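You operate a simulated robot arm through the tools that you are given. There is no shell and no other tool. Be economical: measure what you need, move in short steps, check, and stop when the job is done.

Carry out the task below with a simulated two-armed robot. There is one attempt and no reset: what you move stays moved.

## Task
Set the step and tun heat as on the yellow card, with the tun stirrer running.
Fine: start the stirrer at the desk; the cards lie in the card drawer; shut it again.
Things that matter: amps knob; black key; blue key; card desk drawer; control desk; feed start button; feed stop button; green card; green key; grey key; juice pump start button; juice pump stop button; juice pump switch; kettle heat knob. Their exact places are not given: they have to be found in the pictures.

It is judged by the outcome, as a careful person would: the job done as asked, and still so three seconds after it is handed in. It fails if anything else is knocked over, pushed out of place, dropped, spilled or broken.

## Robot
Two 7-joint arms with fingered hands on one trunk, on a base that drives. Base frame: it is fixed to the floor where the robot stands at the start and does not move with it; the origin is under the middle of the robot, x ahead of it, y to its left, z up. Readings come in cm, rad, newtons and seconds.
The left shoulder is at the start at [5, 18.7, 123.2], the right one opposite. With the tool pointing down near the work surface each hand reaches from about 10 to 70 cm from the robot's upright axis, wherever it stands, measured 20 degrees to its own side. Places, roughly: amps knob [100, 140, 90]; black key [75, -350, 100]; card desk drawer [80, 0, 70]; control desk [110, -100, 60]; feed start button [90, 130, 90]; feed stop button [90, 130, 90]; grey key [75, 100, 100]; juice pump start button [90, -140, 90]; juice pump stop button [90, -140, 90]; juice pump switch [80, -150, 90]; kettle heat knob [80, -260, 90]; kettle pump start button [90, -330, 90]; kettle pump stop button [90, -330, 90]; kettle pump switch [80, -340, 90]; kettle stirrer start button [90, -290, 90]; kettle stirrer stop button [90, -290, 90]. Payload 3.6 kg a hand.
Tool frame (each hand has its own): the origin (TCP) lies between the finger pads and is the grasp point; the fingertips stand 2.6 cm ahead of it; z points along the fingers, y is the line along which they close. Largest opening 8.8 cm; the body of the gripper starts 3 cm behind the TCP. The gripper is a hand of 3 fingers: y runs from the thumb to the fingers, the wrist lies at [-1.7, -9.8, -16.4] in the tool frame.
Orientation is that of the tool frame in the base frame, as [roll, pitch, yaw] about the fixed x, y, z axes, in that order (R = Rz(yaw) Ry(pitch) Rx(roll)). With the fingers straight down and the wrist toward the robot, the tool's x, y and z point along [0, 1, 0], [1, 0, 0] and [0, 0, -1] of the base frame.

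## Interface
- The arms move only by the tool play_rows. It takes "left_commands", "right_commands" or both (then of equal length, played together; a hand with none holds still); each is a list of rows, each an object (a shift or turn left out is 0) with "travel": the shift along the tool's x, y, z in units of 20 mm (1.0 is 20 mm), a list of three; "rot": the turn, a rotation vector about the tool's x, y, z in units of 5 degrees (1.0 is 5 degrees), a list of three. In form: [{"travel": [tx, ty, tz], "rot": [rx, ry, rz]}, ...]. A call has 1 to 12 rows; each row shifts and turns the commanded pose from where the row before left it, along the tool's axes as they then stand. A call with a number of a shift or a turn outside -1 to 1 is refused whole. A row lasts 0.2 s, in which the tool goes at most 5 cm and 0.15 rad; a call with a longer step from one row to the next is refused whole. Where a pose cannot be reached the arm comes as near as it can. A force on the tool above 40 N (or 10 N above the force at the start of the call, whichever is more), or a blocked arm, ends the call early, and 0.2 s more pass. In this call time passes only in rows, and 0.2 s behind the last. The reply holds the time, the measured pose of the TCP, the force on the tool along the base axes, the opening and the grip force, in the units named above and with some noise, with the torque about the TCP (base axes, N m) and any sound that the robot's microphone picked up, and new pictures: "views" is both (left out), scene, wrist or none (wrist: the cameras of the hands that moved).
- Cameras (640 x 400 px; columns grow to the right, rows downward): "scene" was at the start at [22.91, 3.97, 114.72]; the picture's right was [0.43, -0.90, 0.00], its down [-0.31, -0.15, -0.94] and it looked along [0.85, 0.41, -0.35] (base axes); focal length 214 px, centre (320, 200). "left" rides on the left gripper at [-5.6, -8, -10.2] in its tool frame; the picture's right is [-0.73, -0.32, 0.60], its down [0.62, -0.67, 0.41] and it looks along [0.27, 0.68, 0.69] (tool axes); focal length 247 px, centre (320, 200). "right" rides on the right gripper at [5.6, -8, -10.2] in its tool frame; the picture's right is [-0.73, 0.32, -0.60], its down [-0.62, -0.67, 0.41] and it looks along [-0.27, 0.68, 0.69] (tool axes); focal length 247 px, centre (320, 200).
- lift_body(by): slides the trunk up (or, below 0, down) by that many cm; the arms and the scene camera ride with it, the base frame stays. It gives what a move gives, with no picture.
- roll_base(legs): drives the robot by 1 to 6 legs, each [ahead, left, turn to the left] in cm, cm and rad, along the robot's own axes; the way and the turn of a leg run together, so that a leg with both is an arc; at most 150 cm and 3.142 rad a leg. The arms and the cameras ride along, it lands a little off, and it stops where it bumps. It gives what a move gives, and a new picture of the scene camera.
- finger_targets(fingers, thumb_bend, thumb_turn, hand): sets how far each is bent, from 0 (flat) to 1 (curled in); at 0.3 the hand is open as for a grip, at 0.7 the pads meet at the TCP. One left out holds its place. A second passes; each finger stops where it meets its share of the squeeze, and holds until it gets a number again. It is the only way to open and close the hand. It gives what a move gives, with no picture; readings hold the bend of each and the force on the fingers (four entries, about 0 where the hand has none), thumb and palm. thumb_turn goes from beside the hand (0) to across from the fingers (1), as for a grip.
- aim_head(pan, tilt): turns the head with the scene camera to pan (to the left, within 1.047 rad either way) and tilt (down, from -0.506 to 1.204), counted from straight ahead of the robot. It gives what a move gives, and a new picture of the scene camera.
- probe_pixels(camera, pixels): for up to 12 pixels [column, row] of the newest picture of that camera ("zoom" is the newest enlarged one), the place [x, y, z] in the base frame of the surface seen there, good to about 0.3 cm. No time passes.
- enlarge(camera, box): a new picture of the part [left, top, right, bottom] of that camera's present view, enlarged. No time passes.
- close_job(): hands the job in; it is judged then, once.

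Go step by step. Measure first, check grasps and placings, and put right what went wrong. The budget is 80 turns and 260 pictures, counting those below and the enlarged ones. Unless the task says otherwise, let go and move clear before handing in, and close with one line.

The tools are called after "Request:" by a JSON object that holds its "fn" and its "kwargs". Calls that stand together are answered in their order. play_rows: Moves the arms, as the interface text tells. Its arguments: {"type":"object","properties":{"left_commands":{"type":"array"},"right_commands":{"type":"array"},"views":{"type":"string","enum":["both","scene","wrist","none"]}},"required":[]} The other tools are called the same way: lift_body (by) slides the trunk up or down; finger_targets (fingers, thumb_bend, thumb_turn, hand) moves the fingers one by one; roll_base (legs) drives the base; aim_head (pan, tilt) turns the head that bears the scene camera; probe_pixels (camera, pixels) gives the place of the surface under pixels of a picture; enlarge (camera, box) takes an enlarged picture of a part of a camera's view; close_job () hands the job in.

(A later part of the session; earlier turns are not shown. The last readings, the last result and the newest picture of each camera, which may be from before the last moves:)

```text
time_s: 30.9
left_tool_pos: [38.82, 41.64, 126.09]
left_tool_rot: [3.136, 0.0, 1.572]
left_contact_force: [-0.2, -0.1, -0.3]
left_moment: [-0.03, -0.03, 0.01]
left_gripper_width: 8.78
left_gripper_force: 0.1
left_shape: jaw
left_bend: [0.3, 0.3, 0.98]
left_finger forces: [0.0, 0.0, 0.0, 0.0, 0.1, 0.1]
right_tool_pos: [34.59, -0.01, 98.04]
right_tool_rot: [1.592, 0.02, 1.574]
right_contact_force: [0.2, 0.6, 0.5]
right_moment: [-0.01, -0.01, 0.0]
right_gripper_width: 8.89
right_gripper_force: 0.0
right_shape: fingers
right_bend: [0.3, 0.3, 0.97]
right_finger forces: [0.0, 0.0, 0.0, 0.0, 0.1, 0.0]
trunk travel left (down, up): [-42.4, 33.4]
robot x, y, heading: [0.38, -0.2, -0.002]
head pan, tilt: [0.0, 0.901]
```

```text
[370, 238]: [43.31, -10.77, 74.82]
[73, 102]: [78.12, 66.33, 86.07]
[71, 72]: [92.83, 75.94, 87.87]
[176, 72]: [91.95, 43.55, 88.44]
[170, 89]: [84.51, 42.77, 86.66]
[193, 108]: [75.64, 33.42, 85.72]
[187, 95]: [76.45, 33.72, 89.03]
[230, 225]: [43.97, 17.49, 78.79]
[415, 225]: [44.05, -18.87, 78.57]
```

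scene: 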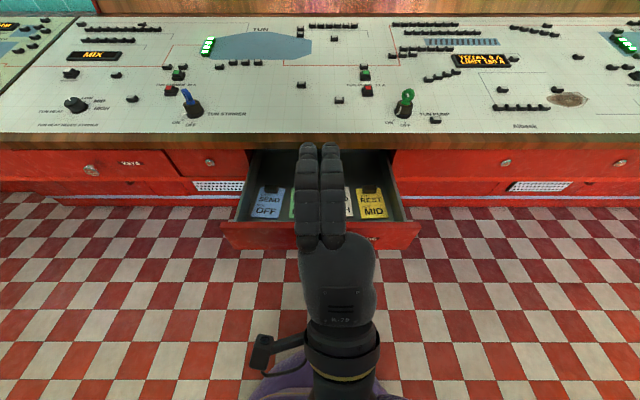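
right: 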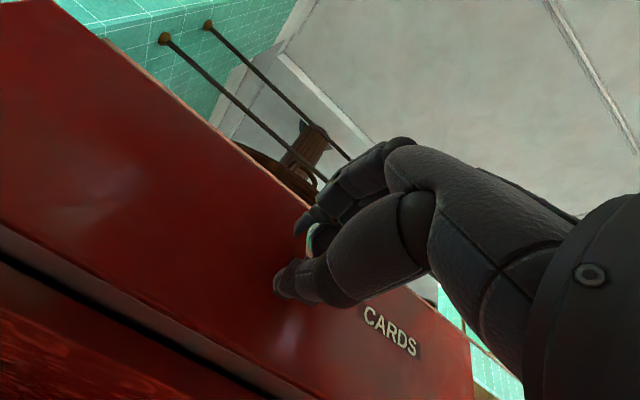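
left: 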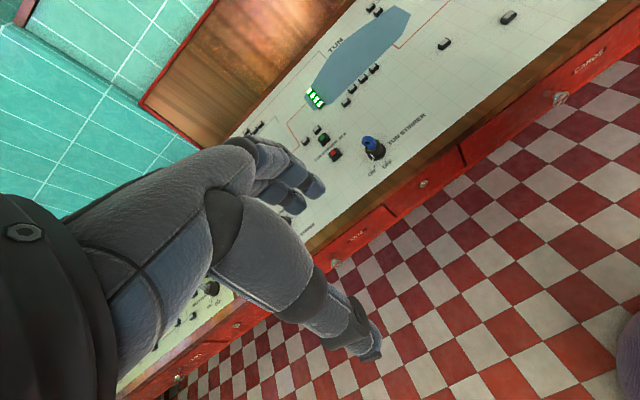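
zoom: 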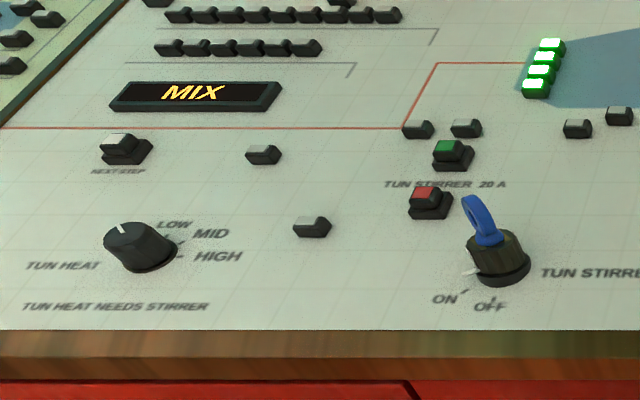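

The yellow card reads STEP REST, HEAT MID. Now I'll shut the drawer: lower the trunk back, regrip the knob and push.

Request:
{"fn": "lift_body", "kwargs": {"by": -23}}

Request:
{"fn": "play_rows", "kwargs": {"right_commands": [{"travel": [0, 0, 1], "rot": [0.2, 0, 0]}, {"travel": [0, 0, 1]}, {"travel": [0, 0, 0.75]}], "views": "both"}}

```text
time_s: 33.3
left_tool_pos: [38.72, 41.67, 102.99]
left_tool_rot: [3.134, 0.002, 1.569]
left_contact_force: [-0.1, -0.3, -0.1]
left_moment: [-0.01, 0.03, -0.01]
left_gripper_width: 8.79
left_gripper_force: 0.0
left_shape: jaw
left_bend: [0.3, 0.3, 0.98]
left_finger forces: [0.1, 0.0, 0.0, 0.0, 0.0, 0.0]
right_tool_pos: [34.59, -0.03, 75.11]
right_tool_rot: [1.588, 0.017, 1.576]
right_contact_force: [0.4, 0.1, -0.6]
right_moment: [0.01, 0.0, -0.01]
right_gripper_width: 8.88
right_gripper_force: 0.1
right_shape: fingers
right_bend: [0.3, 0.3, 0.97]
right_finger forces: [0.1, 0.0, 0.0, 0.0, 0.1, 0.1]
trunk travel left (down, up): [-19.4, 56.4]
robot x, y, heading: [-0.02, 0.02, 0.002]
head pan, tilt: [0.0, 0.901]
```

```text
time_s: 34.1
left_tool_pos: [38.8, 41.56, 103.07]
left_tool_rot: [3.136, 0.0, 1.571]
left_contact_force: [-0.7, 0.2, 0.4]
left_moment: [0.0, -0.02, 0.02]
left_gripper_width: 8.8
left_gripper_force: 0.1
left_shape: jaw
left_bend: [0.3, 0.3, 0.98]
left_finger forces: [0.1, 0.0, 0.1, 0.0, 0.0, 0.0]
right_tool_pos: [40.2, 0.08, 74.75]
right_tool_rot: [1.609, 0.02, 1.578]
right_contact_force: [0.2, 0.3, 0.7]
right_moment: [-0.03, -0.02, -0.01]
right_gripper_width: 8.86
right_gripper_force: 0.0
right_shape: fingers
right_bend: [0.3, 0.3, 0.97]
right_finger forces: [0.1, 0.0, 0.0, 0.1, 0.0, 0.1]
trunk travel left (down, up): [-19.4, 56.4]
robot x, y, heading: [0.21, 0.17, 0.002]
head pan, tilt: [0.0, 0.901]
```

scene: 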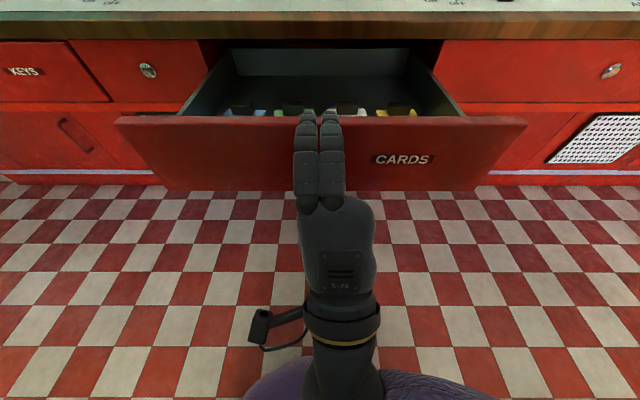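
right: 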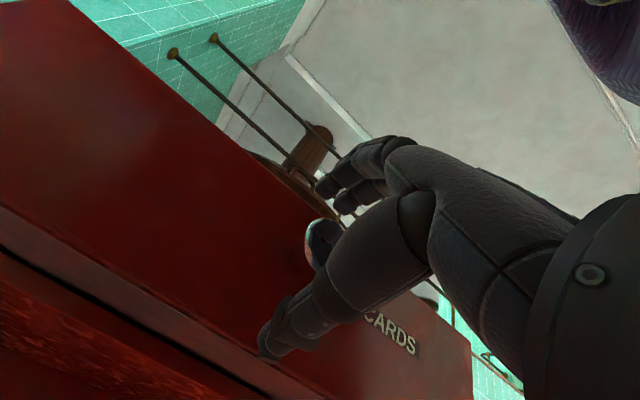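

The knob sits between thumb and fingers again. Closing gently and pushing 23 cm home.

Request:
{"fn": "finger_targets", "kwargs": {"hand": "right", "fingers": 0.68, "thumb_bend": 0.65}}

Request:
{"fn": "play_rows", "kwargs": {"right_commands": [{"travel": [0, 0, 0.6]}, {"travel": [0, 0, 1]}, {"travel": [0, 0, 1]}, {"travel": [0, 0, 1]}, {"travel": [0, 0, 1]}, {"travel": [0, 0.05, 1]}, {"travel": [0, 0.1, 1]}, {"travel": [0, 0.1, 1]}, {"travel": [0, 0, 1]}, {"travel": [0, 0, 1]}, {"travel": [0, 0, 1]}], "views": "scene"}}

```text
time_s: 35.1
left_tool_pos: [38.84, 41.68, 102.94]
left_tool_rot: [3.136, 0.001, 1.571]
left_contact_force: [-0.1, 0.0, 0.4]
left_moment: [0.01, 0.02, -0.02]
left_gripper_width: 8.75
left_gripper_force: 0.1
left_shape: jaw
left_bend: [0.3, 0.3, 0.98]
left_finger forces: [0.1, 0.1, 0.0, 0.1, 0.0, 0.0]
right_tool_pos: [40.36, 0.06, 74.61]
right_tool_rot: [1.608, 0.019, 1.574]
right_contact_force: [1.5, -1.4, -4.3]
right_moment: [-0.04, 0.06, 0.01]
right_gripper_width: 1.95
right_gripper_force: 5.5
right_shape: fingers
right_bend: [0.66, 0.59, 0.97]
right_finger forces: [1.3, 2.4, 0.0, 0.0, 7.6, 0.0]
trunk travel left (down, up): [-19.4, 56.4]
robot x, y, heading: [0.11, 0.26, 0.005]
head pan, tilt: [0.0, 0.901]
```

```text
time_s: 37.5
left_tool_pos: [38.92, 41.71, 103.0]
left_tool_rot: [3.136, 0.0, 1.569]
left_contact_force: [-0.3, 0.1, -1.4]
left_moment: [-0.01, -0.02, 0.01]
left_gripper_width: 8.78
left_gripper_force: 0.0
left_shape: jaw
left_bend: [0.3, 0.3, 0.98]
left_finger forces: [0.1, 0.1, 0.1, 0.0, 0.1, 0.1]
right_tool_pos: [61.25, 0.07, 74.62]
right_tool_rot: [1.608, 0.018, 1.574]
right_contact_force: [1.0, -4.3, 1.2]
right_moment: [0.03, -0.01, -0.05]
right_gripper_width: 1.94
right_gripper_force: 6.3
right_shape: fingers
right_bend: [0.65, 0.6, 0.98]
right_finger forces: [1.2, 6.1, 0.0, 0.0, 5.2, 0.0]
trunk travel left (down, up): [-19.4, 56.4]
robot x, y, heading: [-0.18, 0.11, 0.007]
head pan, tilt: [0.0, 0.901]
```

scene: 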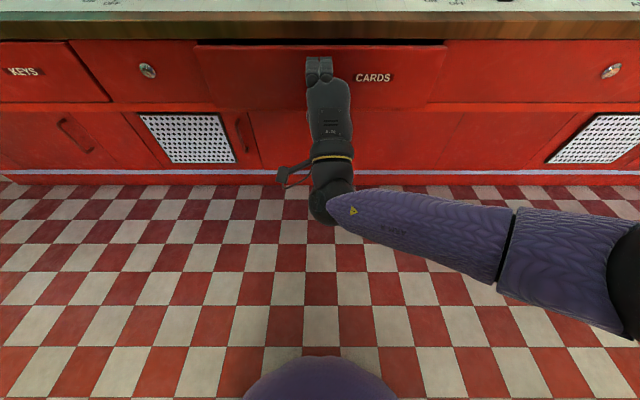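

The drawer is ~2 cm from shut. I'll push the rest until force rises.

Request:
{"fn": "play_rows", "kwargs": {"right_commands": [{"travel": [0, 0, 0.6]}, {"travel": [0, 0, 0.5]}, {"travel": [0, 0, 0.4]}, {"travel": [0, 0, 0.3]}], "views": "scene"}}

Request:
{"fn": "finger_targets", "kwargs": {"hand": "right", "fingers": 0.3, "thumb_bend": 0.3}}

Request:
{"fn": "play_rows", "kwargs": {"right_commands": [{"travel": [0, 0, -1]}, {"travel": [0, 0, -1]}, {"travel": [0, 0, -1]}, {"travel": [0, 0, -1]}, {"travel": [0, 0, -1]}, {"travel": [0, 0, -1]}], "views": "scene"}}

```text
time_s: 38.5
left_tool_pos: [38.68, 41.52, 103.1]
left_tool_rot: [3.135, 0.0, 1.569]
left_contact_force: [-0.5, 0.2, 0.9]
left_moment: [-0.02, -0.01, -0.03]
left_gripper_width: 8.76
left_gripper_force: 0.0
left_shape: jaw
left_bend: [0.3, 0.3, 0.98]
left_finger forces: [0.1, 0.1, 0.0, 0.1, 0.1, 0.0]
right_tool_pos: [64.27, 0.05, 74.52]
right_tool_rot: [1.598, 0.016, 1.577]
right_contact_force: [-22.1, -6.8, 5.6]
right_moment: [-0.08, -0.33, -0.25]
right_gripper_width: 1.69
right_gripper_force: 17.4
right_shape: fingers
right_bend: [0.65, 0.62, 0.98]
right_finger forces: [2.4, 25.8, 0.0, 0.0, 5.3, 0.0]
trunk travel left (down, up): [-19.4, 56.4]
robot x, y, heading: [0.11, -0.02, -0.001]
head pan, tilt: [0.0, 0.901]
stopped in row 4 (right hand): the force on the tool passed its limit at 42 N (the readings are from after the stop); the commanded pose is now the measured one
```

scene: 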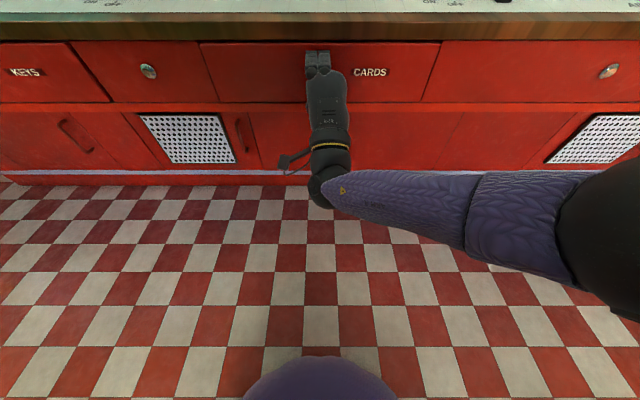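

```text
time_s: 39.5
left_tool_pos: [38.78, 41.65, 103.0]
left_tool_rot: [3.136, 0.001, 1.569]
left_contact_force: [0.2, 1.1, 0.2]
left_moment: [0.01, -0.02, -0.03]
left_gripper_width: 8.77
left_gripper_force: 0.0
left_shape: jaw
left_bend: [0.3, 0.3, 0.98]
left_finger forces: [0.0, 0.1, 0.0, 0.1, 0.0, 0.1]
right_tool_pos: [64.59, 0.24, 74.53]
right_tool_rot: [1.605, 0.019, 1.58]
right_contact_force: [-6.9, 0.5, -1.0]
right_moment: [-0.02, -0.36, -0.04]
right_gripper_width: 8.87
right_gripper_force: 3.2
right_shape: fingers
right_bend: [0.3, 0.3, 0.98]
right_finger forces: [0.4, 6.2, 0.0, 0.0, 0.0, 0.0]
trunk travel left (down, up): [-19.4, 56.4]
robot x, y, heading: [0.14, -0.23, 0.003]
head pan, tilt: [0.0, 0.901]
```

```text
time_s: 41.0
left_tool_pos: [38.79, 41.6, 103.05]
left_tool_rot: [3.137, 0.0, 1.569]
left_contact_force: [0.3, -0.2, 0.1]
left_moment: [0.02, 0.01, 0.03]
left_gripper_width: 8.75
left_gripper_force: 0.1
left_shape: jaw
left_bend: [0.3, 0.3, 0.98]
left_finger forces: [0.1, 0.1, 0.0, 0.1, 0.0, 0.0]
right_tool_pos: [52.5, 0.1, 74.85]
right_tool_rot: [1.602, 0.016, 1.578]
right_contact_force: [-0.3, 0.5, 0.5]
right_moment: [0.01, 0.0, 0.01]
right_gripper_width: 8.85
right_gripper_force: 0.1
right_shape: fingers
right_bend: [0.3, 0.3, 0.98]
right_finger forces: [0.0, 0.0, 0.0, 0.0, 0.1, 0.0]
trunk travel left (down, up): [-19.4, 56.4]
robot x, y, heading: [0.45, -0.1, -0.002]
head pan, tilt: [0.0, 0.901]
```

scene: 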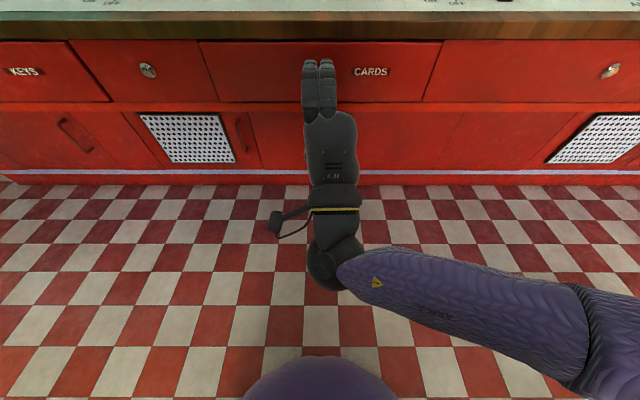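

The drawer is shut. Now I'll raise the trunk, tuck the right hand back, and drive toward the tun section.

Request:
{"fn": "lift_body", "kwargs": {"by": 20}}

Request:
{"fn": "play_rows", "kwargs": {"right_commands": [{"travel": [-0.5, 1, -1]}, {"travel": [-0.5, 1, -1]}, {"travel": [-0.5, 1, -1]}, {"travel": [-0.5, 1, -1]}, {"travel": [-0.5, 1, -1]}, {"travel": [-0.5, 1, -1]}, {"travel": [-0.5, 1, -1]}, {"travel": [-0.5, 1, 0]}, {"travel": [-0.5, 1, 0]}, {"travel": [-0.5, 1, 0]}], "views": "none"}}

Request:
{"fn": "roll_base", "kwargs": {"legs": [[0, 48, 0], [22, 0, 0]]}}

Request:
{"fn": "aim_head", "kwargs": {"pan": 0.1, "tilt": 0.8}}

```text
time_s: 43.1
left_tool_pos: [38.86, 41.74, 123.06]
left_tool_rot: [3.136, 0.0, 1.569]
left_contact_force: [0.2, -0.1, 0.0]
left_moment: [-0.01, 0.0, -0.01]
left_gripper_width: 8.75
left_gripper_force: 0.0
left_shape: jaw
left_bend: [0.3, 0.3, 0.98]
left_finger forces: [0.1, 0.1, 0.0, 0.0, 0.1, 0.1]
right_tool_pos: [52.65, 0.13, 94.74]
right_tool_rot: [1.606, 0.018, 1.578]
right_contact_force: [-0.2, 0.3, 0.3]
right_moment: [-0.02, -0.01, 0.01]
right_gripper_width: 8.81
right_gripper_force: 0.0
right_shape: fingers
right_bend: [0.3, 0.3, 0.98]
right_finger forces: [0.1, 0.0, 0.1, 0.1, 0.0, 0.0]
trunk travel left (down, up): [-39.4, 36.4]
robot x, y, heading: [0.2, -0.03, 0.006]
head pan, tilt: [0.0, 0.901]
```

```text
time_s: 45.3
left_tool_pos: [38.77, 41.69, 123.09]
left_tool_rot: [3.138, 0.001, 1.568]
left_contact_force: [0.0, 1.1, -0.3]
left_moment: [0.0, -0.08, -0.03]
left_gripper_width: 8.76
left_gripper_force: 0.2
left_shape: jaw
left_bend: [0.3, 0.3, 0.98]
left_finger forces: [0.1, 0.0, 0.0, 0.0, 0.0, 0.0]
right_tool_pos: [39.38, -9.58, 115.33]
right_tool_rot: [1.606, 0.018, 1.578]
right_contact_force: [-0.2, -0.2, 1.1]
right_moment: [0.01, 0.04, -0.01]
right_gripper_width: 8.84
right_gripper_force: 0.1
right_shape: fingers
right_bend: [0.3, 0.3, 0.98]
right_finger forces: [0.0, 0.0, 0.1, 0.0, 0.0, 0.0]
trunk travel left (down, up): [-39.4, 36.4]
robot x, y, heading: [-0.11, -0.3, 0.0]
head pan, tilt: [0.0, 0.901]
```

```text
time_s: 49.4
left_tool_pos: [60.24, 89.69, 122.98]
left_tool_rot: [3.138, -0.001, 1.581]
left_contact_force: [0.6, 0.3, 0.2]
left_moment: [0.02, 0.0, 0.0]
left_gripper_width: 8.77
left_gripper_force: 0.1
left_shape: jaw
left_bend: [0.3, 0.3, 0.98]
left_finger forces: [0.1, 0.0, 0.0, 0.0, 0.0, 0.1]
right_tool_pos: [61.36, 38.49, 115.33]
right_tool_rot: [1.606, 0.018, 1.591]
right_contact_force: [1.0, -0.2, 0.0]
right_moment: [0.03, -0.01, 0.01]
right_gripper_width: 8.83
right_gripper_force: 0.1
right_shape: fingers
right_bend: [0.3, 0.3, 0.98]
right_finger forces: [0.1, 0.0, 0.1, 0.0, 0.0, 0.1]
trunk travel left (down, up): [-39.4, 36.4]
robot x, y, heading: [21.43, 47.58, 0.013]
head pan, tilt: [0.0, 0.901]
```

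scene: 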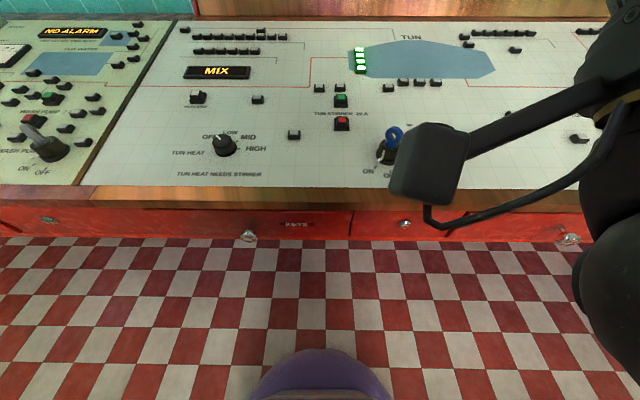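

```text
time_s: 50.1
left_tool_pos: [59.97, 89.67, 123.08]
left_tool_rot: [3.136, -0.001, 1.58]
left_contact_force: [0.8, 0.3, -0.5]
left_moment: [-0.01, -0.04, 0.02]
left_gripper_width: 8.77
left_gripper_force: 0.0
left_shape: jaw
left_bend: [0.3, 0.3, 0.98]
left_finger forces: [0.0, 0.1, 0.0, 0.0, 0.0, 0.1]
right_tool_pos: [61.07, 38.31, 115.41]
right_tool_rot: [1.604, 0.017, 1.59]
right_contact_force: [0.1, -0.4, 0.2]
right_moment: [-0.01, 0.0, 0.02]
right_gripper_width: 8.85
right_gripper_force: 0.0
right_shape: fingers
right_bend: [0.3, 0.3, 0.98]
right_finger forces: [0.1, 0.0, 0.0, 0.0, 0.1, 0.0]
trunk travel left (down, up): [-39.4, 36.4]
robot x, y, heading: [21.58, 47.44, 0.008]
head pan, tilt: [0.099, 0.799]
```

scene: 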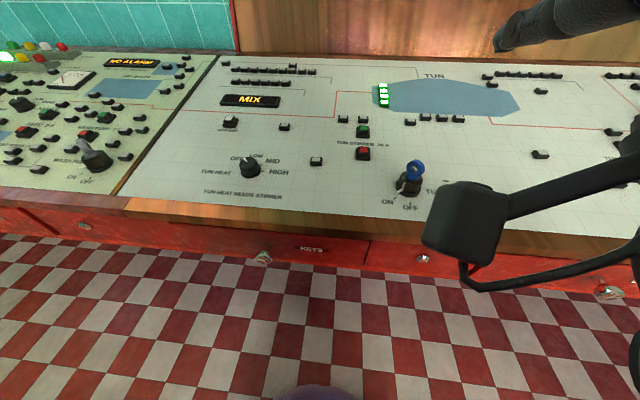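

Now I have a good view; I'll measure the buttons and heat knob.

Request:
{"fn": "enlarge", "kwargs": {"camera": "scene", "box": [190, 85, 310, 210]}}

Request:
{"fn": "enlarge", "kwargs": {"camera": "scene", "box": [310, 95, 440, 215]}}

Request:
{"fn": "probe_pixels", "kwargs": {"camera": "scene", "pixels": [[363, 128], [363, 133], [343, 117], [361, 118], [363, 150], [232, 120], [231, 125], [249, 163], [247, 158], [270, 160], [272, 172], [316, 157]]}}

```text
3.20 times, centred on (250, 148) of scene
```

zoom: 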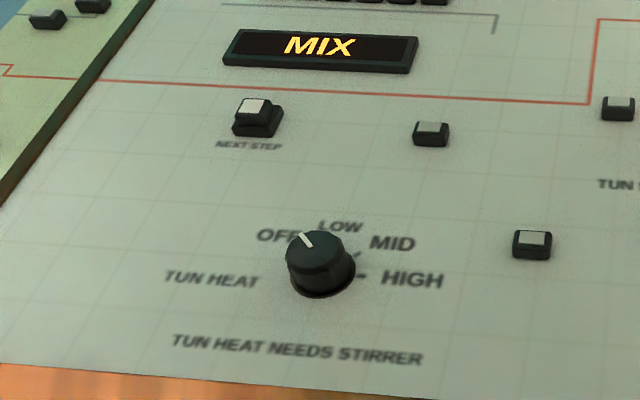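

```text
3.33 times, centred on (375, 155) of scene
```

zoom: 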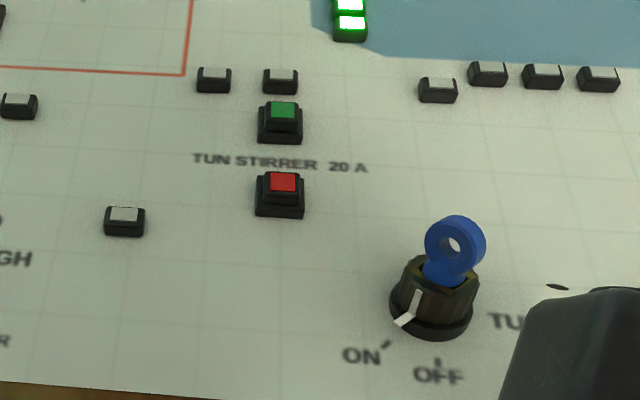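

```text
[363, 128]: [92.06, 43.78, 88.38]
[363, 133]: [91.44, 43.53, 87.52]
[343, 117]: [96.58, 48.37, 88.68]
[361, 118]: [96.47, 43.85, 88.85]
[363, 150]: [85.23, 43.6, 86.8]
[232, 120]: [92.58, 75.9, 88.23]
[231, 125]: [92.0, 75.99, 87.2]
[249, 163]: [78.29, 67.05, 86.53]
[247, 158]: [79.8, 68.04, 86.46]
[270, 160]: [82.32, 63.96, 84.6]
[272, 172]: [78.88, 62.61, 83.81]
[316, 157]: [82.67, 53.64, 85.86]
```

The panel slopes up ~13°. Green start is at [92, 43.6, 88.4], NEXT STEP at [92.6, 76, 88.2], and the heat knob at about [78.5, 67, 86.5]. I'll check base clearance to the desk before moving closer.

Request:
{"fn": "aim_head", "kwargs": {"pan": 0.1, "tilt": 1.15}}

Request:
{"fn": "probe_pixels", "kwargs": {"camera": "scene", "pixels": [[320, 200], [320, 230], [320, 260], [320, 290], [320, 320], [320, 350], [320, 380], [320, 100], [320, 130], [320, 160], [250, 380], [400, 380]]}}

Request:
{"fn": "finger_targets", "kwargs": {"hand": "left", "fingers": 0.7, "thumb_bend": 0.7}}

```text
time_s: 50.9
left_tool_pos: [59.96, 89.8, 123.07]
left_tool_rot: [3.136, 0.0, 1.582]
left_contact_force: [-0.2, -0.5, -0.9]
left_moment: [-0.01, -0.01, 0.02]
left_gripper_width: 8.75
left_gripper_force: 0.0
left_shape: jaw
left_bend: [0.3, 0.3, 0.98]
left_finger forces: [0.0, 0.0, 0.0, 0.1, 0.0, 0.0]
right_tool_pos: [61.23, 38.41, 115.4]
right_tool_rot: [1.605, 0.018, 1.592]
right_contact_force: [-0.9, 0.1, -0.3]
right_moment: [0.0, -0.03, -0.05]
right_gripper_width: 8.86
right_gripper_force: 0.1
right_shape: fingers
right_bend: [0.3, 0.3, 0.98]
right_finger forces: [0.1, 0.0, 0.0, 0.1, 0.1, 0.1]
trunk travel left (down, up): [-39.4, 36.4]
robot x, y, heading: [21.64, 47.62, 0.01]
head pan, tilt: [0.099, 1.15]
```

scene: 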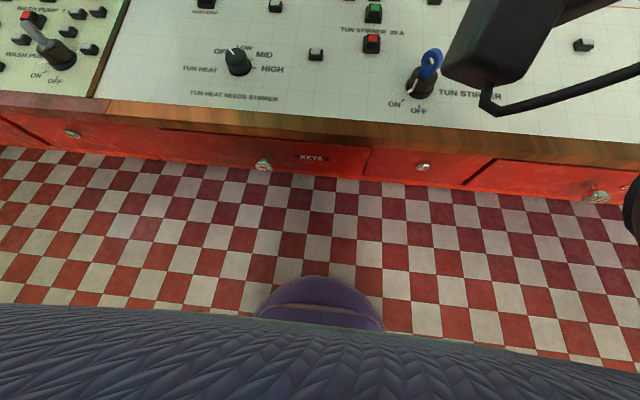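

```text
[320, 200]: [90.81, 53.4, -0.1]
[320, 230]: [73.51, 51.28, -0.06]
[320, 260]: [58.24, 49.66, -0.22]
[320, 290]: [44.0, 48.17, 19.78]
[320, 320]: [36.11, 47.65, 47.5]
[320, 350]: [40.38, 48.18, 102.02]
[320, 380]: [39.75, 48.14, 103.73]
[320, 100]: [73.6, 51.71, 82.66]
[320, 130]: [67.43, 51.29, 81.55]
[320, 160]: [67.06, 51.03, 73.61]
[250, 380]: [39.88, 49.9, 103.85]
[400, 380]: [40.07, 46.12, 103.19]
```

```text
time_s: 51.9
left_tool_pos: [60.1, 89.59, 123.03]
left_tool_rot: [3.136, 0.001, 1.58]
left_contact_force: [0.2, 0.6, -1.0]
left_moment: [-0.02, 0.0, -0.03]
left_gripper_width: 0.25
left_gripper_force: 0.2
left_shape: fingers
left_bend: [0.7, 0.7, 0.98]
left_finger forces: [0.1, 0.0, 0.0, 0.0, 0.0, 0.0]
right_tool_pos: [61.19, 38.4, 115.46]
right_tool_rot: [1.604, 0.018, 1.591]
right_contact_force: [-0.3, 0.5, 0.5]
right_moment: [-0.05, -0.02, -0.01]
right_gripper_width: 8.82
right_gripper_force: 0.1
right_shape: fingers
right_bend: [0.3, 0.3, 0.98]
right_finger forces: [0.0, 0.1, 0.1, 0.1, 0.0, 0.0]
trunk travel left (down, up): [-39.4, 36.4]
robot x, y, heading: [21.31, 47.6, 0.015]
head pan, tilt: [0.099, 1.15]
```

The base front is at x≈46 and the desk face at 67, so 12 cm ahead is safe. Then I'll carry the left hand over the green start button.

Request:
{"fn": "roll_base", "kwargs": {"legs": [[12, 0, -0.01]]}}

Request:
{"fn": "play_rows", "kwargs": {"left_commands": [{"travel": [-1, 0, 0.5]}, {"travel": [-1, 0.3, 0.5]}, {"travel": [-1, 0.3, 0.5]}, {"travel": [-1, 0.3, 0.5]}, {"travel": [-1, 0.3, 0.5]}, {"travel": [-1, 0.3, 0.5]}, {"travel": [-1, 0.3, 0.5]}, {"travel": [-1, 0.3, 0.5]}, {"travel": [-1, 0.3, 0.5]}, {"travel": [-1, 0.3, 0.5]}], "views": "none"}}

Request:
{"fn": "aim_head", "kwargs": {"pan": 0.1, "tilt": 0.8}}

```text
time_s: 53.2
left_tool_pos: [72.87, 89.27, 122.98]
left_tool_rot: [3.14, -0.001, 1.57]
left_contact_force: [0.1, 0.4, -0.9]
left_moment: [0.01, 0.06, 0.0]
left_gripper_width: 0.23
left_gripper_force: 0.0
left_shape: fingers
left_bend: [0.7, 0.7, 0.98]
left_finger forces: [0.0, 0.0, 0.0, 0.0, 0.0, 0.0]
right_tool_pos: [73.57, 38.08, 115.41]
right_tool_rot: [1.606, 0.018, 1.581]
right_contact_force: [0.3, 0.8, -0.5]
right_moment: [0.03, 0.01, -0.01]
right_gripper_width: 8.84
right_gripper_force: 0.0
right_shape: fingers
right_bend: [0.3, 0.3, 0.98]
right_finger forces: [0.0, 0.0, 0.0, 0.1, 0.0, 0.0]
trunk travel left (down, up): [-39.4, 36.4]
robot x, y, heading: [34.07, 47.7, -0.005]
head pan, tilt: [0.099, 1.15]
```

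scene: 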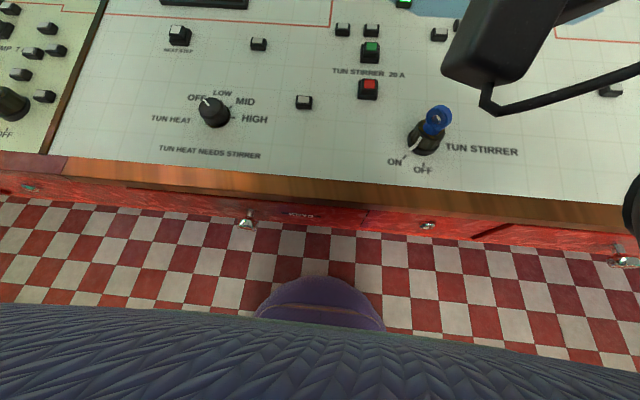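

```text
time_s: 55.4
left_tool_pos: [78.12, 69.34, 113.19]
left_tool_rot: [3.138, 0.001, 1.572]
left_contact_force: [-0.3, 0.4, -0.1]
left_moment: [-0.03, 0.02, 0.0]
left_gripper_width: 0.24
left_gripper_force: 0.0
left_shape: fingers
left_bend: [0.7, 0.7, 0.98]
left_finger forces: [0.1, 0.0, 0.0, 0.0, 0.0, 0.1]
right_tool_pos: [73.28, 38.05, 115.45]
right_tool_rot: [1.608, 0.019, 1.579]
right_contact_force: [-0.5, -0.1, -1.0]
right_moment: [-0.04, 0.03, 0.03]
right_gripper_width: 8.84
right_gripper_force: 0.0
right_shape: fingers
right_bend: [0.3, 0.3, 0.98]
right_finger forces: [0.0, 0.0, 0.1, 0.0, 0.0, 0.1]
trunk travel left (down, up): [-39.4, 36.4]
robot x, y, heading: [33.74, 47.61, -0.0]
head pan, tilt: [0.099, 1.15]
```

```text
time_s: 56.2
left_tool_pos: [78.22, 69.45, 113.26]
left_tool_rot: [3.135, 0.0, 1.57]
left_contact_force: [-0.1, 0.0, -0.6]
left_moment: [0.0, 0.05, 0.01]
left_gripper_width: 0.24
left_gripper_force: 0.0
left_shape: fingers
left_bend: [0.7, 0.7, 0.98]
left_finger forces: [0.0, 0.0, 0.0, 0.1, 0.0, 0.1]
right_tool_pos: [73.37, 38.07, 115.33]
right_tool_rot: [1.604, 0.017, 1.58]
right_contact_force: [0.0, -0.3, -0.3]
right_moment: [0.01, 0.04, 0.02]
right_gripper_width: 8.83
right_gripper_force: 0.1
right_shape: fingers
right_bend: [0.3, 0.3, 0.98]
right_finger forces: [0.0, 0.1, 0.1, 0.0, 0.0, 0.1]
trunk travel left (down, up): [-39.4, 36.4]
robot x, y, heading: [33.72, 47.92, 0.004]
head pan, tilt: [0.099, 0.799]
```

scene: 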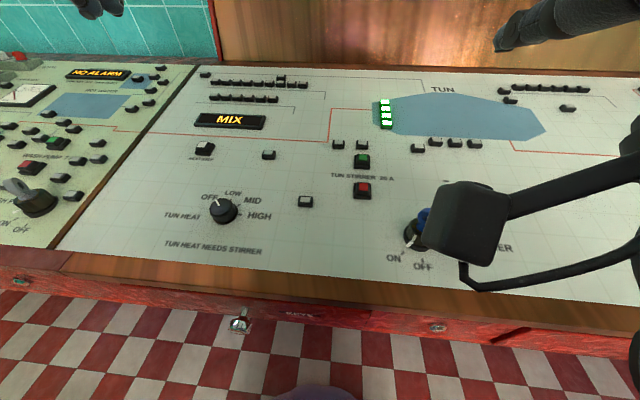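

The right hand is in the way (450,220). I'll move it right while bringing the left hand above the green button.

Request:
{"fn": "play_rows", "kwargs": {"right_commands": [{"travel": [-1, 0, -0.5]}, {"travel": [-1, 0, -0.5]}, {"travel": [-1, 0, -0.5]}, {"travel": [-1, 0, -0.5]}, {"travel": [-1, 0, -0.5]}, {"travel": [-1, 0, -0.5]}, {"travel": [-1, 0, -0.5]}, {"travel": [-1, 0, -0.5]}, {"travel": [-1, 0, -0.5]}, {"travel": [-1, 0, -0.5]}, {"travel": [-1, 0, -0.5]}, {"travel": [-1, 0, -0.5]}], "views": "none"}}

Request:
{"fn": "play_rows", "kwargs": {"left_commands": [{"travel": [-1, 0.58, 0.5]}, {"travel": [-1, 0.58, 0.5]}, {"travel": [-1, 0.58, 0.5]}, {"travel": [-1, 0.58, 0.5]}, {"travel": [-1, 0.58, 0.5]}, {"travel": [-1, 0.58, 0.5]}, {"travel": [-1, 0.58, 0.5]}, {"travel": [-1, 0.58, 0.5]}, {"travel": [-1, 0.58, 0.5]}, {"travel": [-1, 0.58, 0.5]}, {"travel": [-1, 0.58, 0.5]}, {"travel": [-1, 0.58, 0.5]}], "views": "both"}}

```text
time_s: 58.8
left_tool_pos: [78.19, 69.5, 113.18]
left_tool_rot: [3.137, 0.0, 1.57]
left_contact_force: [0.5, -0.3, 0.0]
left_moment: [0.01, 0.02, 0.01]
left_gripper_width: 0.24
left_gripper_force: 0.1
left_shape: fingers
left_bend: [0.7, 0.7, 0.98]
left_finger forces: [0.0, 0.1, 0.0, 0.0, 0.1, 0.0]
right_tool_pos: [63.32, 14.17, 113.47]
right_tool_rot: [1.604, 0.017, 1.579]
right_contact_force: [0.4, -1.4, 0.1]
right_moment: [0.0, 0.0, -0.01]
right_gripper_width: 8.83
right_gripper_force: 0.0
right_shape: fingers
right_bend: [0.3, 0.3, 0.98]
right_finger forces: [0.1, 0.1, 0.0, 0.0, 0.0, 0.0]
right hand out of reach, approached as far as the arm can: row 5, 6, 7, 8
trunk travel left (down, up): [-39.4, 36.4]
robot x, y, heading: [34.05, 47.84, 0.001]
head pan, tilt: [0.099, 0.799]
```

```text
time_s: 61.4
left_tool_pos: [84.42, 60.49, 107.99]
left_tool_rot: [3.138, 0.002, 1.569]
left_contact_force: [0.0, -0.2, 0.5]
left_moment: [0.0, 0.01, -0.02]
left_gripper_width: 0.22
left_gripper_force: 0.1
left_shape: fingers
left_bend: [0.7, 0.7, 0.98]
left_finger forces: [0.0, 0.0, 0.0, 0.0, 0.0, 0.0]
left hand out of reach, approached as far as the arm can: row 5, 6, 7, 8, 9, 10, 11, 12
right_tool_pos: [63.43, 14.18, 113.45]
right_tool_rot: [1.605, 0.018, 1.579]
right_contact_force: [0.2, -0.4, 0.6]
right_moment: [0.01, 0.03, 0.02]
right_gripper_width: 8.85
right_gripper_force: 0.0
right_shape: fingers
right_bend: [0.3, 0.3, 0.98]
right_finger forces: [0.1, 0.0, 0.0, 0.1, 0.0, 0.0]
trunk travel left (down, up): [-39.4, 36.4]
robot x, y, heading: [34.02, 47.75, -0.0]
head pan, tilt: [0.099, 0.799]
```

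scene: 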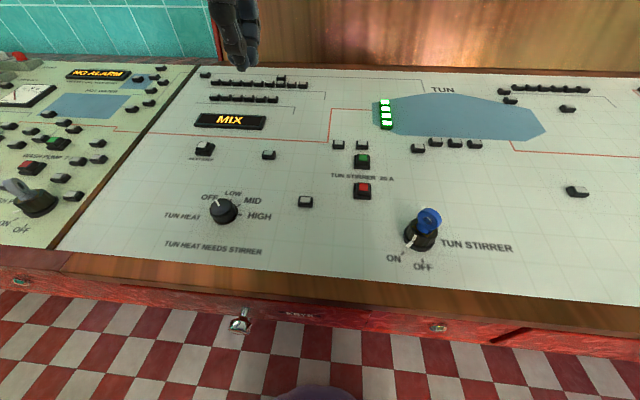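
left: 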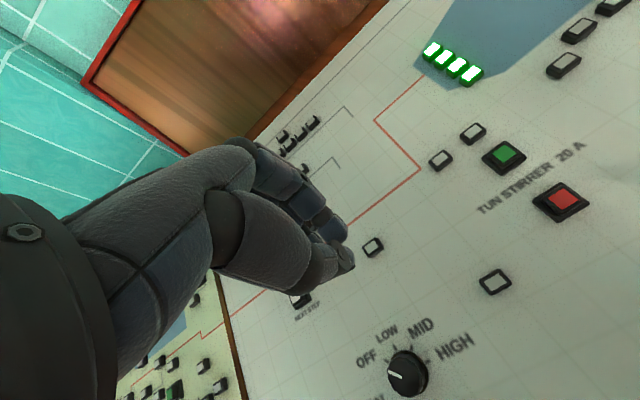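

The left hand can't reach inward that far. I'll drive the robot 24 cm right so the green button lies ahead of the left shoulder.

Request:
{"fn": "roll_base", "kwargs": {"legs": [[0, -24, 0]]}}

Request:
{"fn": "play_rows", "kwargs": {"left_commands": [{"travel": [0, 0, -0.5]}], "views": "both"}}

```text
time_s: 63.2
left_tool_pos: [84.3, 36.19, 108.16]
left_tool_rot: [3.136, 0.001, 1.566]
left_contact_force: [1.8, -0.2, -0.3]
left_moment: [0.0, 0.01, 0.02]
left_gripper_width: 0.24
left_gripper_force: 0.0
left_shape: fingers
left_bend: [0.7, 0.7, 0.98]
left_finger forces: [0.0, 0.0, 0.1, 0.0, 0.1, 0.0]
right_tool_pos: [63.21, -10.01, 113.48]
right_tool_rot: [1.605, 0.017, 1.574]
right_contact_force: [0.6, -1.0, 0.0]
right_moment: [0.01, 0.01, -0.01]
right_gripper_width: 8.82
right_gripper_force: 0.1
right_shape: fingers
right_bend: [0.3, 0.3, 0.98]
right_finger forces: [0.1, 0.0, 0.0, 0.1, 0.1, 0.0]
trunk travel left (down, up): [-39.4, 36.4]
robot x, y, heading: [34.21, 23.92, -0.008]
head pan, tilt: [0.099, 0.799]
```

scene: 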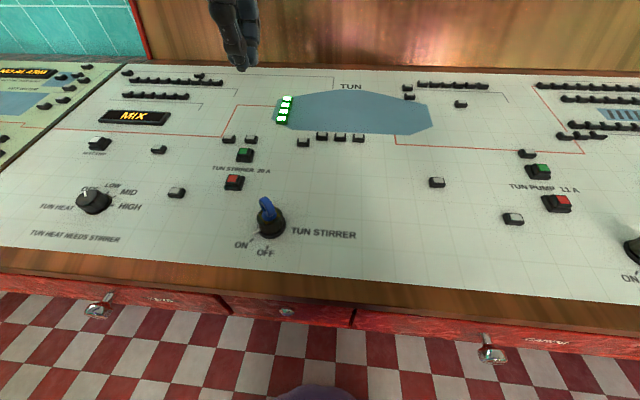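

```text
time_s: 63.6
left_tool_pos: [84.15, 36.36, 108.98]
left_tool_rot: [3.138, -0.001, 1.568]
left_contact_force: [0.2, 0.4, -0.7]
left_moment: [0.0, -0.02, 0.04]
left_gripper_width: 0.22
left_gripper_force: 0.0
left_shape: fingers
left_bend: [0.7, 0.7, 0.98]
left_finger forces: [0.0, 0.1, 0.0, 0.0, 0.1, 0.0]
right_tool_pos: [63.22, -9.88, 113.55]
right_tool_rot: [1.604, 0.017, 1.574]
right_contact_force: [0.9, -0.2, 0.7]
right_moment: [0.0, 0.02, 0.0]
right_gripper_width: 8.86
right_gripper_force: 0.1
right_shape: fingers
right_bend: [0.3, 0.3, 0.98]
right_finger forces: [0.0, 0.1, 0.1, 0.1, 0.1, 0.0]
trunk travel left (down, up): [-39.4, 36.4]
robot x, y, heading: [33.66, 23.67, -0.005]
head pan, tilt: [0.099, 0.799]
```

scene: 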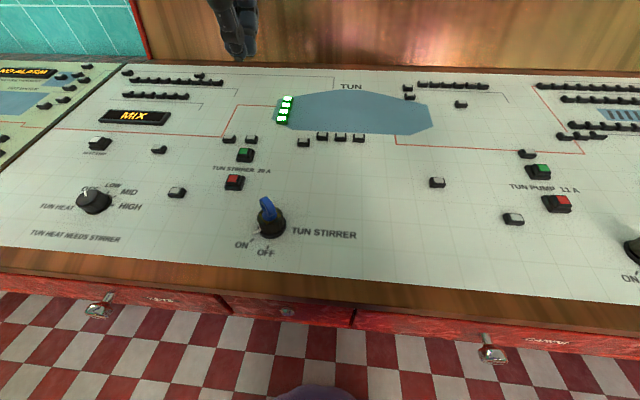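
left: 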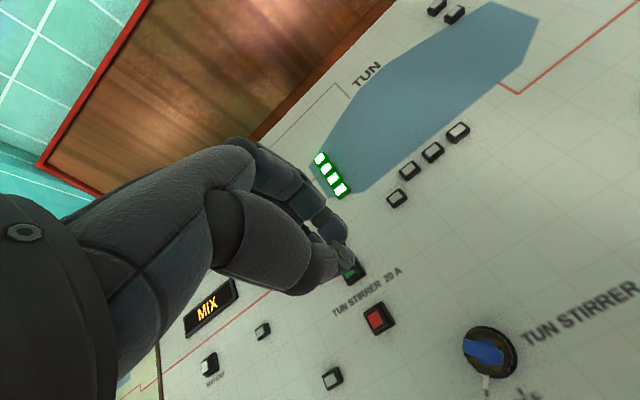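

The command followed the measured pose. Moving the left hand above the green button (92, 43.6).

Request:
{"fn": "play_rows", "kwargs": {"left_commands": [{"travel": [0.6, 0.66, 0.8]}, {"travel": [0.6, 0.66, 0.8]}, {"travel": [0.6, 0.66, 0.8]}, {"travel": [0.6, 0.66, 0.8]}, {"travel": [0.6, 0.66, 0.8]}, {"travel": [0.6, 0.66, 0.8]}, {"travel": [0, 0, 1]}], "views": "both"}}

Request:
{"fn": "enlarge", "kwargs": {"camera": "scene", "box": [190, 80, 300, 200]}}

```text
time_s: 65.2
left_tool_pos: [90.58, 45.38, 99.06]
left_tool_rot: [3.134, 0.002, 1.566]
left_contact_force: [-0.8, 0.6, 0.1]
left_moment: [-0.02, -0.02, 0.01]
left_gripper_width: 0.23
left_gripper_force: 0.0
left_shape: fingers
left_bend: [0.7, 0.7, 0.98]
left_finger forces: [0.0, 0.1, 0.1, 0.1, 0.1, 0.0]
left hand out of reach, approached as far as the arm can: row 5, 6, 7
right_tool_pos: [63.29, -9.79, 113.53]
right_tool_rot: [1.605, 0.018, 1.575]
right_contact_force: [0.2, -0.2, 0.0]
right_moment: [0.01, 0.0, 0.03]
right_gripper_width: 8.85
right_gripper_force: 0.0
right_shape: fingers
right_bend: [0.3, 0.3, 0.98]
right_finger forces: [0.0, 0.0, 0.0, 0.1, 0.1, 0.0]
trunk travel left (down, up): [-39.4, 36.4]
robot x, y, heading: [33.89, 23.31, -0.005]
head pan, tilt: [0.099, 0.799]
```

scene: 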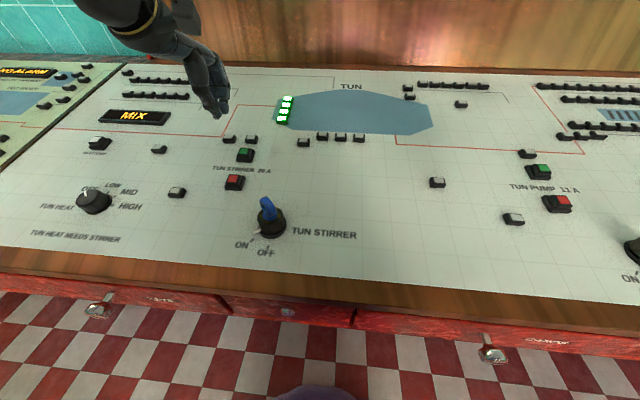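
left: 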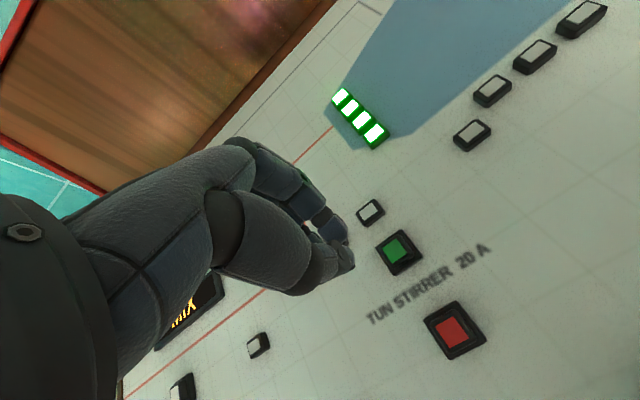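

```text
3.33 times, centred on (245, 140) of scene
```

zoom: 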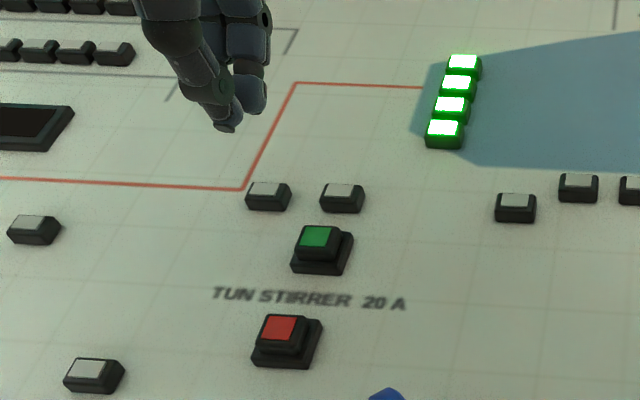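

Reach falls just short at x=90.6. There's recess under the desk, so I'll advance 7 cm, then descend.

Request:
{"fn": "roll_base", "kwargs": {"legs": [[7, 0, 0.005]]}}

Request:
{"fn": "play_rows", "kwargs": {"left_commands": [{"travel": [-0.4, -1, 0]}, {"travel": [-0.4, -1, 0]}, {"travel": [0, -0.8, 1]}, {"travel": [0, 0, 0.5]}], "views": "both"}}

```text
time_s: 66.2
left_tool_pos: [97.47, 45.73, 98.97]
left_tool_rot: [3.138, 0.003, 1.572]
left_contact_force: [1.0, 0.1, 0.4]
left_moment: [-0.01, 0.04, 0.02]
left_gripper_width: 0.24
left_gripper_force: 0.1
left_shape: fingers
left_bend: [0.7, 0.7, 0.98]
left_finger forces: [0.0, 0.0, 0.0, 0.0, 0.0, 0.0]
right_tool_pos: [70.58, -9.71, 113.49]
right_tool_rot: [1.606, 0.017, 1.581]
right_contact_force: [0.5, -0.5, -0.2]
right_moment: [0.02, -0.03, -0.05]
right_gripper_width: 8.81
right_gripper_force: 0.1
right_shape: fingers
right_bend: [0.3, 0.3, 0.98]
right_finger forces: [0.1, 0.0, 0.1, 0.1, 0.1, 0.1]
trunk travel left (down, up): [-39.4, 36.4]
robot x, y, heading: [40.31, 23.63, -0.001]
head pan, tilt: [0.099, 0.799]
```

scene: 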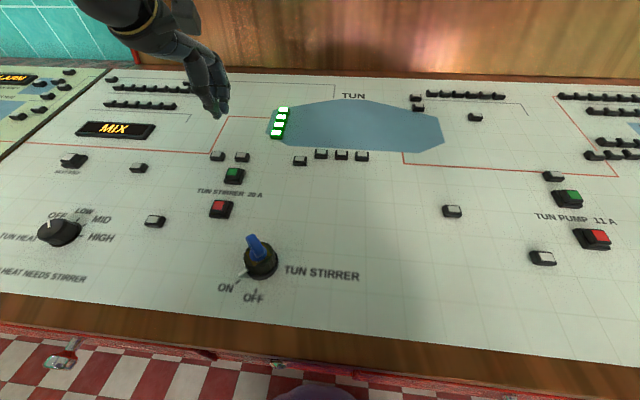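

```text
time_s: 67.2
left_tool_pos: [91.58, 44.28, 96.24]
left_tool_rot: [3.135, 0.004, 1.575]
left_contact_force: [-0.4, 0.4, 0.3]
left_moment: [0.0, 0.01, 0.02]
left_gripper_width: 0.27
left_gripper_force: 0.0
left_shape: fingers
left_bend: [0.7, 0.7, 0.98]
left_finger forces: [0.1, 0.0, 0.1, 0.1, 0.0, 0.0]
left hand out of reach, approached as far as the arm can: row 4
right_tool_pos: [70.27, -9.77, 113.59]
right_tool_rot: [1.606, 0.018, 1.582]
right_contact_force: [0.8, 0.0, 1.4]
right_moment: [0.01, -0.01, -0.02]
right_gripper_width: 8.81
right_gripper_force: 0.0
right_shape: fingers
right_bend: [0.3, 0.3, 0.98]
right_finger forces: [0.0, 0.0, 0.1, 0.1, 0.1, 0.1]
trunk travel left (down, up): [-39.4, 36.4]
robot x, y, heading: [40.71, 23.53, 0.004]
head pan, tilt: [0.099, 0.799]
```

scene: 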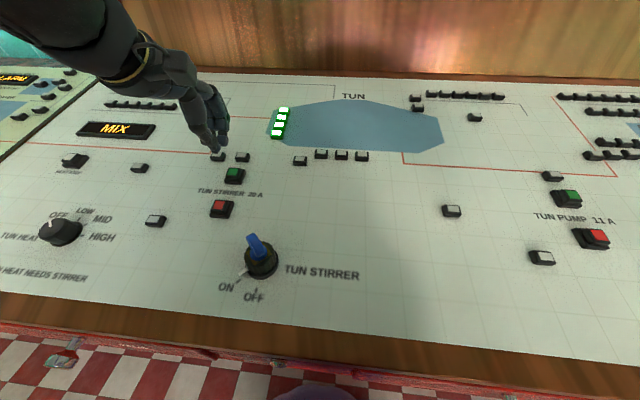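
left: 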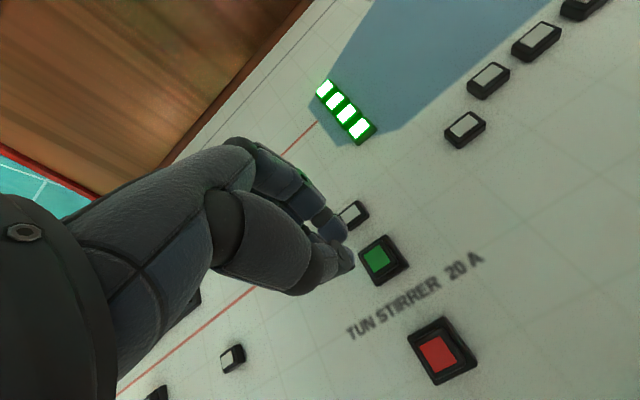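

The arm can't reach lower from this trunk height. I'll raise the hand 6 cm, lower the trunk 10 cm, and then press.

Request:
{"fn": "play_rows", "kwargs": {"left_commands": [{"travel": [-0.3, 0.2, -1]}, {"travel": [0, 0, -1]}, {"travel": [0, 0, -1]}], "views": "none"}}

Request:
{"fn": "lift_body", "kwargs": {"by": -10}}

Request:
{"fn": "play_rows", "kwargs": {"left_commands": [{"travel": [0, 0, -0.1]}], "views": "both"}}

Request:
{"fn": "enlarge", "kwargs": {"camera": "scene", "box": [180, 80, 300, 200]}}

```text
time_s: 68.0
left_tool_pos: [92.06, 43.62, 102.46]
left_tool_rot: [3.138, 0.002, 1.57]
left_contact_force: [0.5, 0.1, 0.7]
left_moment: [-0.03, 0.0, -0.02]
left_gripper_width: 0.22
left_gripper_force: 0.0
left_shape: fingers
left_bend: [0.7, 0.7, 0.98]
left_finger forces: [0.0, 0.0, 0.0, 0.0, 0.0, 0.1]
right_tool_pos: [70.25, -9.74, 113.53]
right_tool_rot: [1.605, 0.017, 1.581]
right_contact_force: [-0.6, -0.2, 0.2]
right_moment: [0.0, 0.0, 0.0]
right_gripper_width: 8.85
right_gripper_force: 0.0
right_shape: fingers
right_bend: [0.3, 0.3, 0.98]
right_finger forces: [0.1, 0.0, 0.0, 0.1, 0.0, 0.0]
trunk travel left (down, up): [-39.4, 36.4]
robot x, y, heading: [40.68, 23.65, 0.002]
head pan, tilt: [0.099, 0.799]
```

```text
time_s: 69.3
left_tool_pos: [92.09, 43.74, 92.28]
left_tool_rot: [3.134, 0.001, 1.57]
left_contact_force: [0.1, 0.4, 0.1]
left_moment: [-0.03, 0.01, 0.02]
left_gripper_width: 0.28
left_gripper_force: 0.1
left_shape: fingers
left_bend: [0.7, 0.7, 0.98]
left_finger forces: [0.0, 0.0, 0.1, 0.0, 0.0, 0.1]
right_tool_pos: [71.44, -9.72, 102.32]
right_tool_rot: [1.645, 0.018, 1.584]
right_contact_force: [-0.1, 1.2, -0.1]
right_moment: [0.04, -0.01, -0.01]
right_gripper_width: 8.82
right_gripper_force: 0.1
right_shape: fingers
right_bend: [0.3, 0.3, 0.98]
right_finger forces: [0.0, 0.1, 0.0, 0.0, 0.0, 0.0]
trunk travel left (down, up): [-29.4, 46.4]
robot x, y, heading: [40.76, 23.67, -0.0]
head pan, tilt: [0.099, 0.799]
```

```text
time_s: 69.7
left_tool_pos: [91.96, 43.71, 92.45]
left_tool_rot: [3.137, 0.002, 1.573]
left_contact_force: [-0.1, 0.1, -0.2]
left_moment: [0.02, -0.01, -0.01]
left_gripper_width: 0.24
left_gripper_force: 0.2
left_shape: fingers
left_bend: [0.7, 0.7, 0.98]
left_finger forces: [0.0, 0.1, 0.1, 0.0, 0.0, 0.0]
right_tool_pos: [71.42, -9.73, 102.37]
right_tool_rot: [1.644, 0.017, 1.585]
right_contact_force: [-0.5, -0.6, -0.5]
right_moment: [-0.01, 0.03, 0.01]
right_gripper_width: 8.84
right_gripper_force: 0.0
right_shape: fingers
right_bend: [0.3, 0.3, 0.98]
right_finger forces: [0.0, 0.1, 0.0, 0.0, 0.1, 0.0]
trunk travel left (down, up): [-29.4, 46.4]
robot x, y, heading: [41.02, 24.32, 0.004]
head pan, tilt: [0.099, 0.799]
```

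scene: 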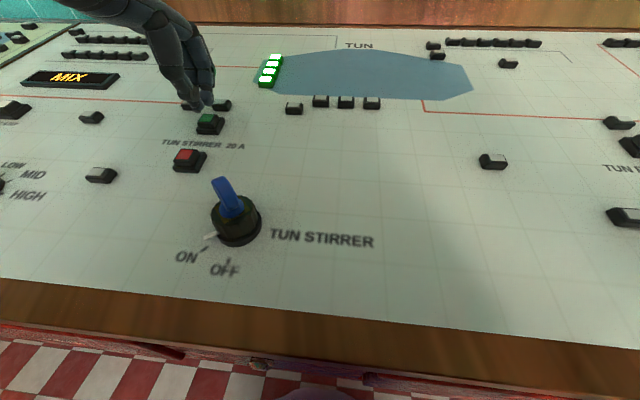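
left: 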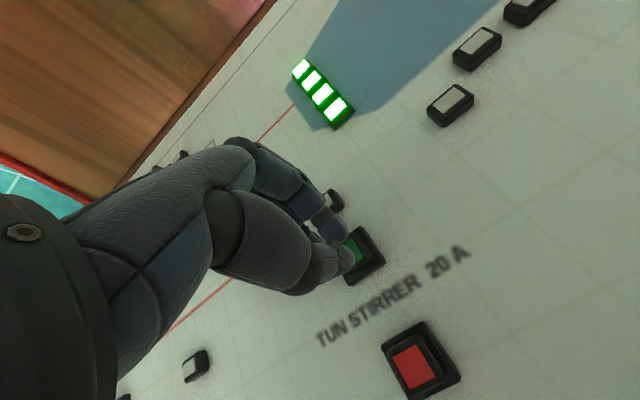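

```text
3.33 times, centred on (240, 140) of scene
```

zoom: 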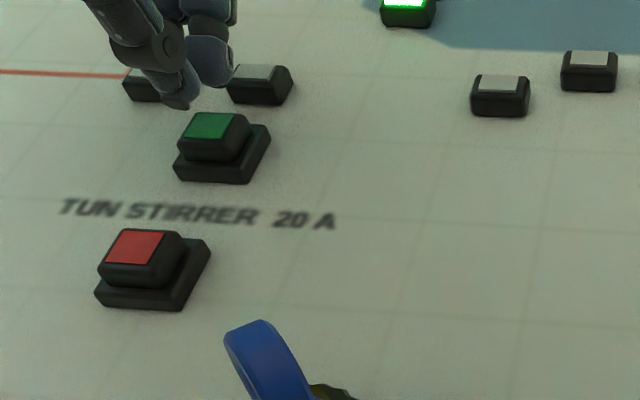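

The thumb tip (178,103 zoom) seems slightly left of the button; let me probe tip and button.

Request:
{"fn": "probe_pixels", "kwargs": {"camera": "zoom", "pixels": [[178, 104], [185, 95], [210, 82], [212, 122], [195, 118], [235, 120], [205, 136]]}}

```text
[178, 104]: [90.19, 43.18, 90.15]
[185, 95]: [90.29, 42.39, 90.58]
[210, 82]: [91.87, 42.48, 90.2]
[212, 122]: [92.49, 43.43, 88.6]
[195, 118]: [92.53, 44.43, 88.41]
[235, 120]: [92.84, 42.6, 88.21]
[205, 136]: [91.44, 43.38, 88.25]
```

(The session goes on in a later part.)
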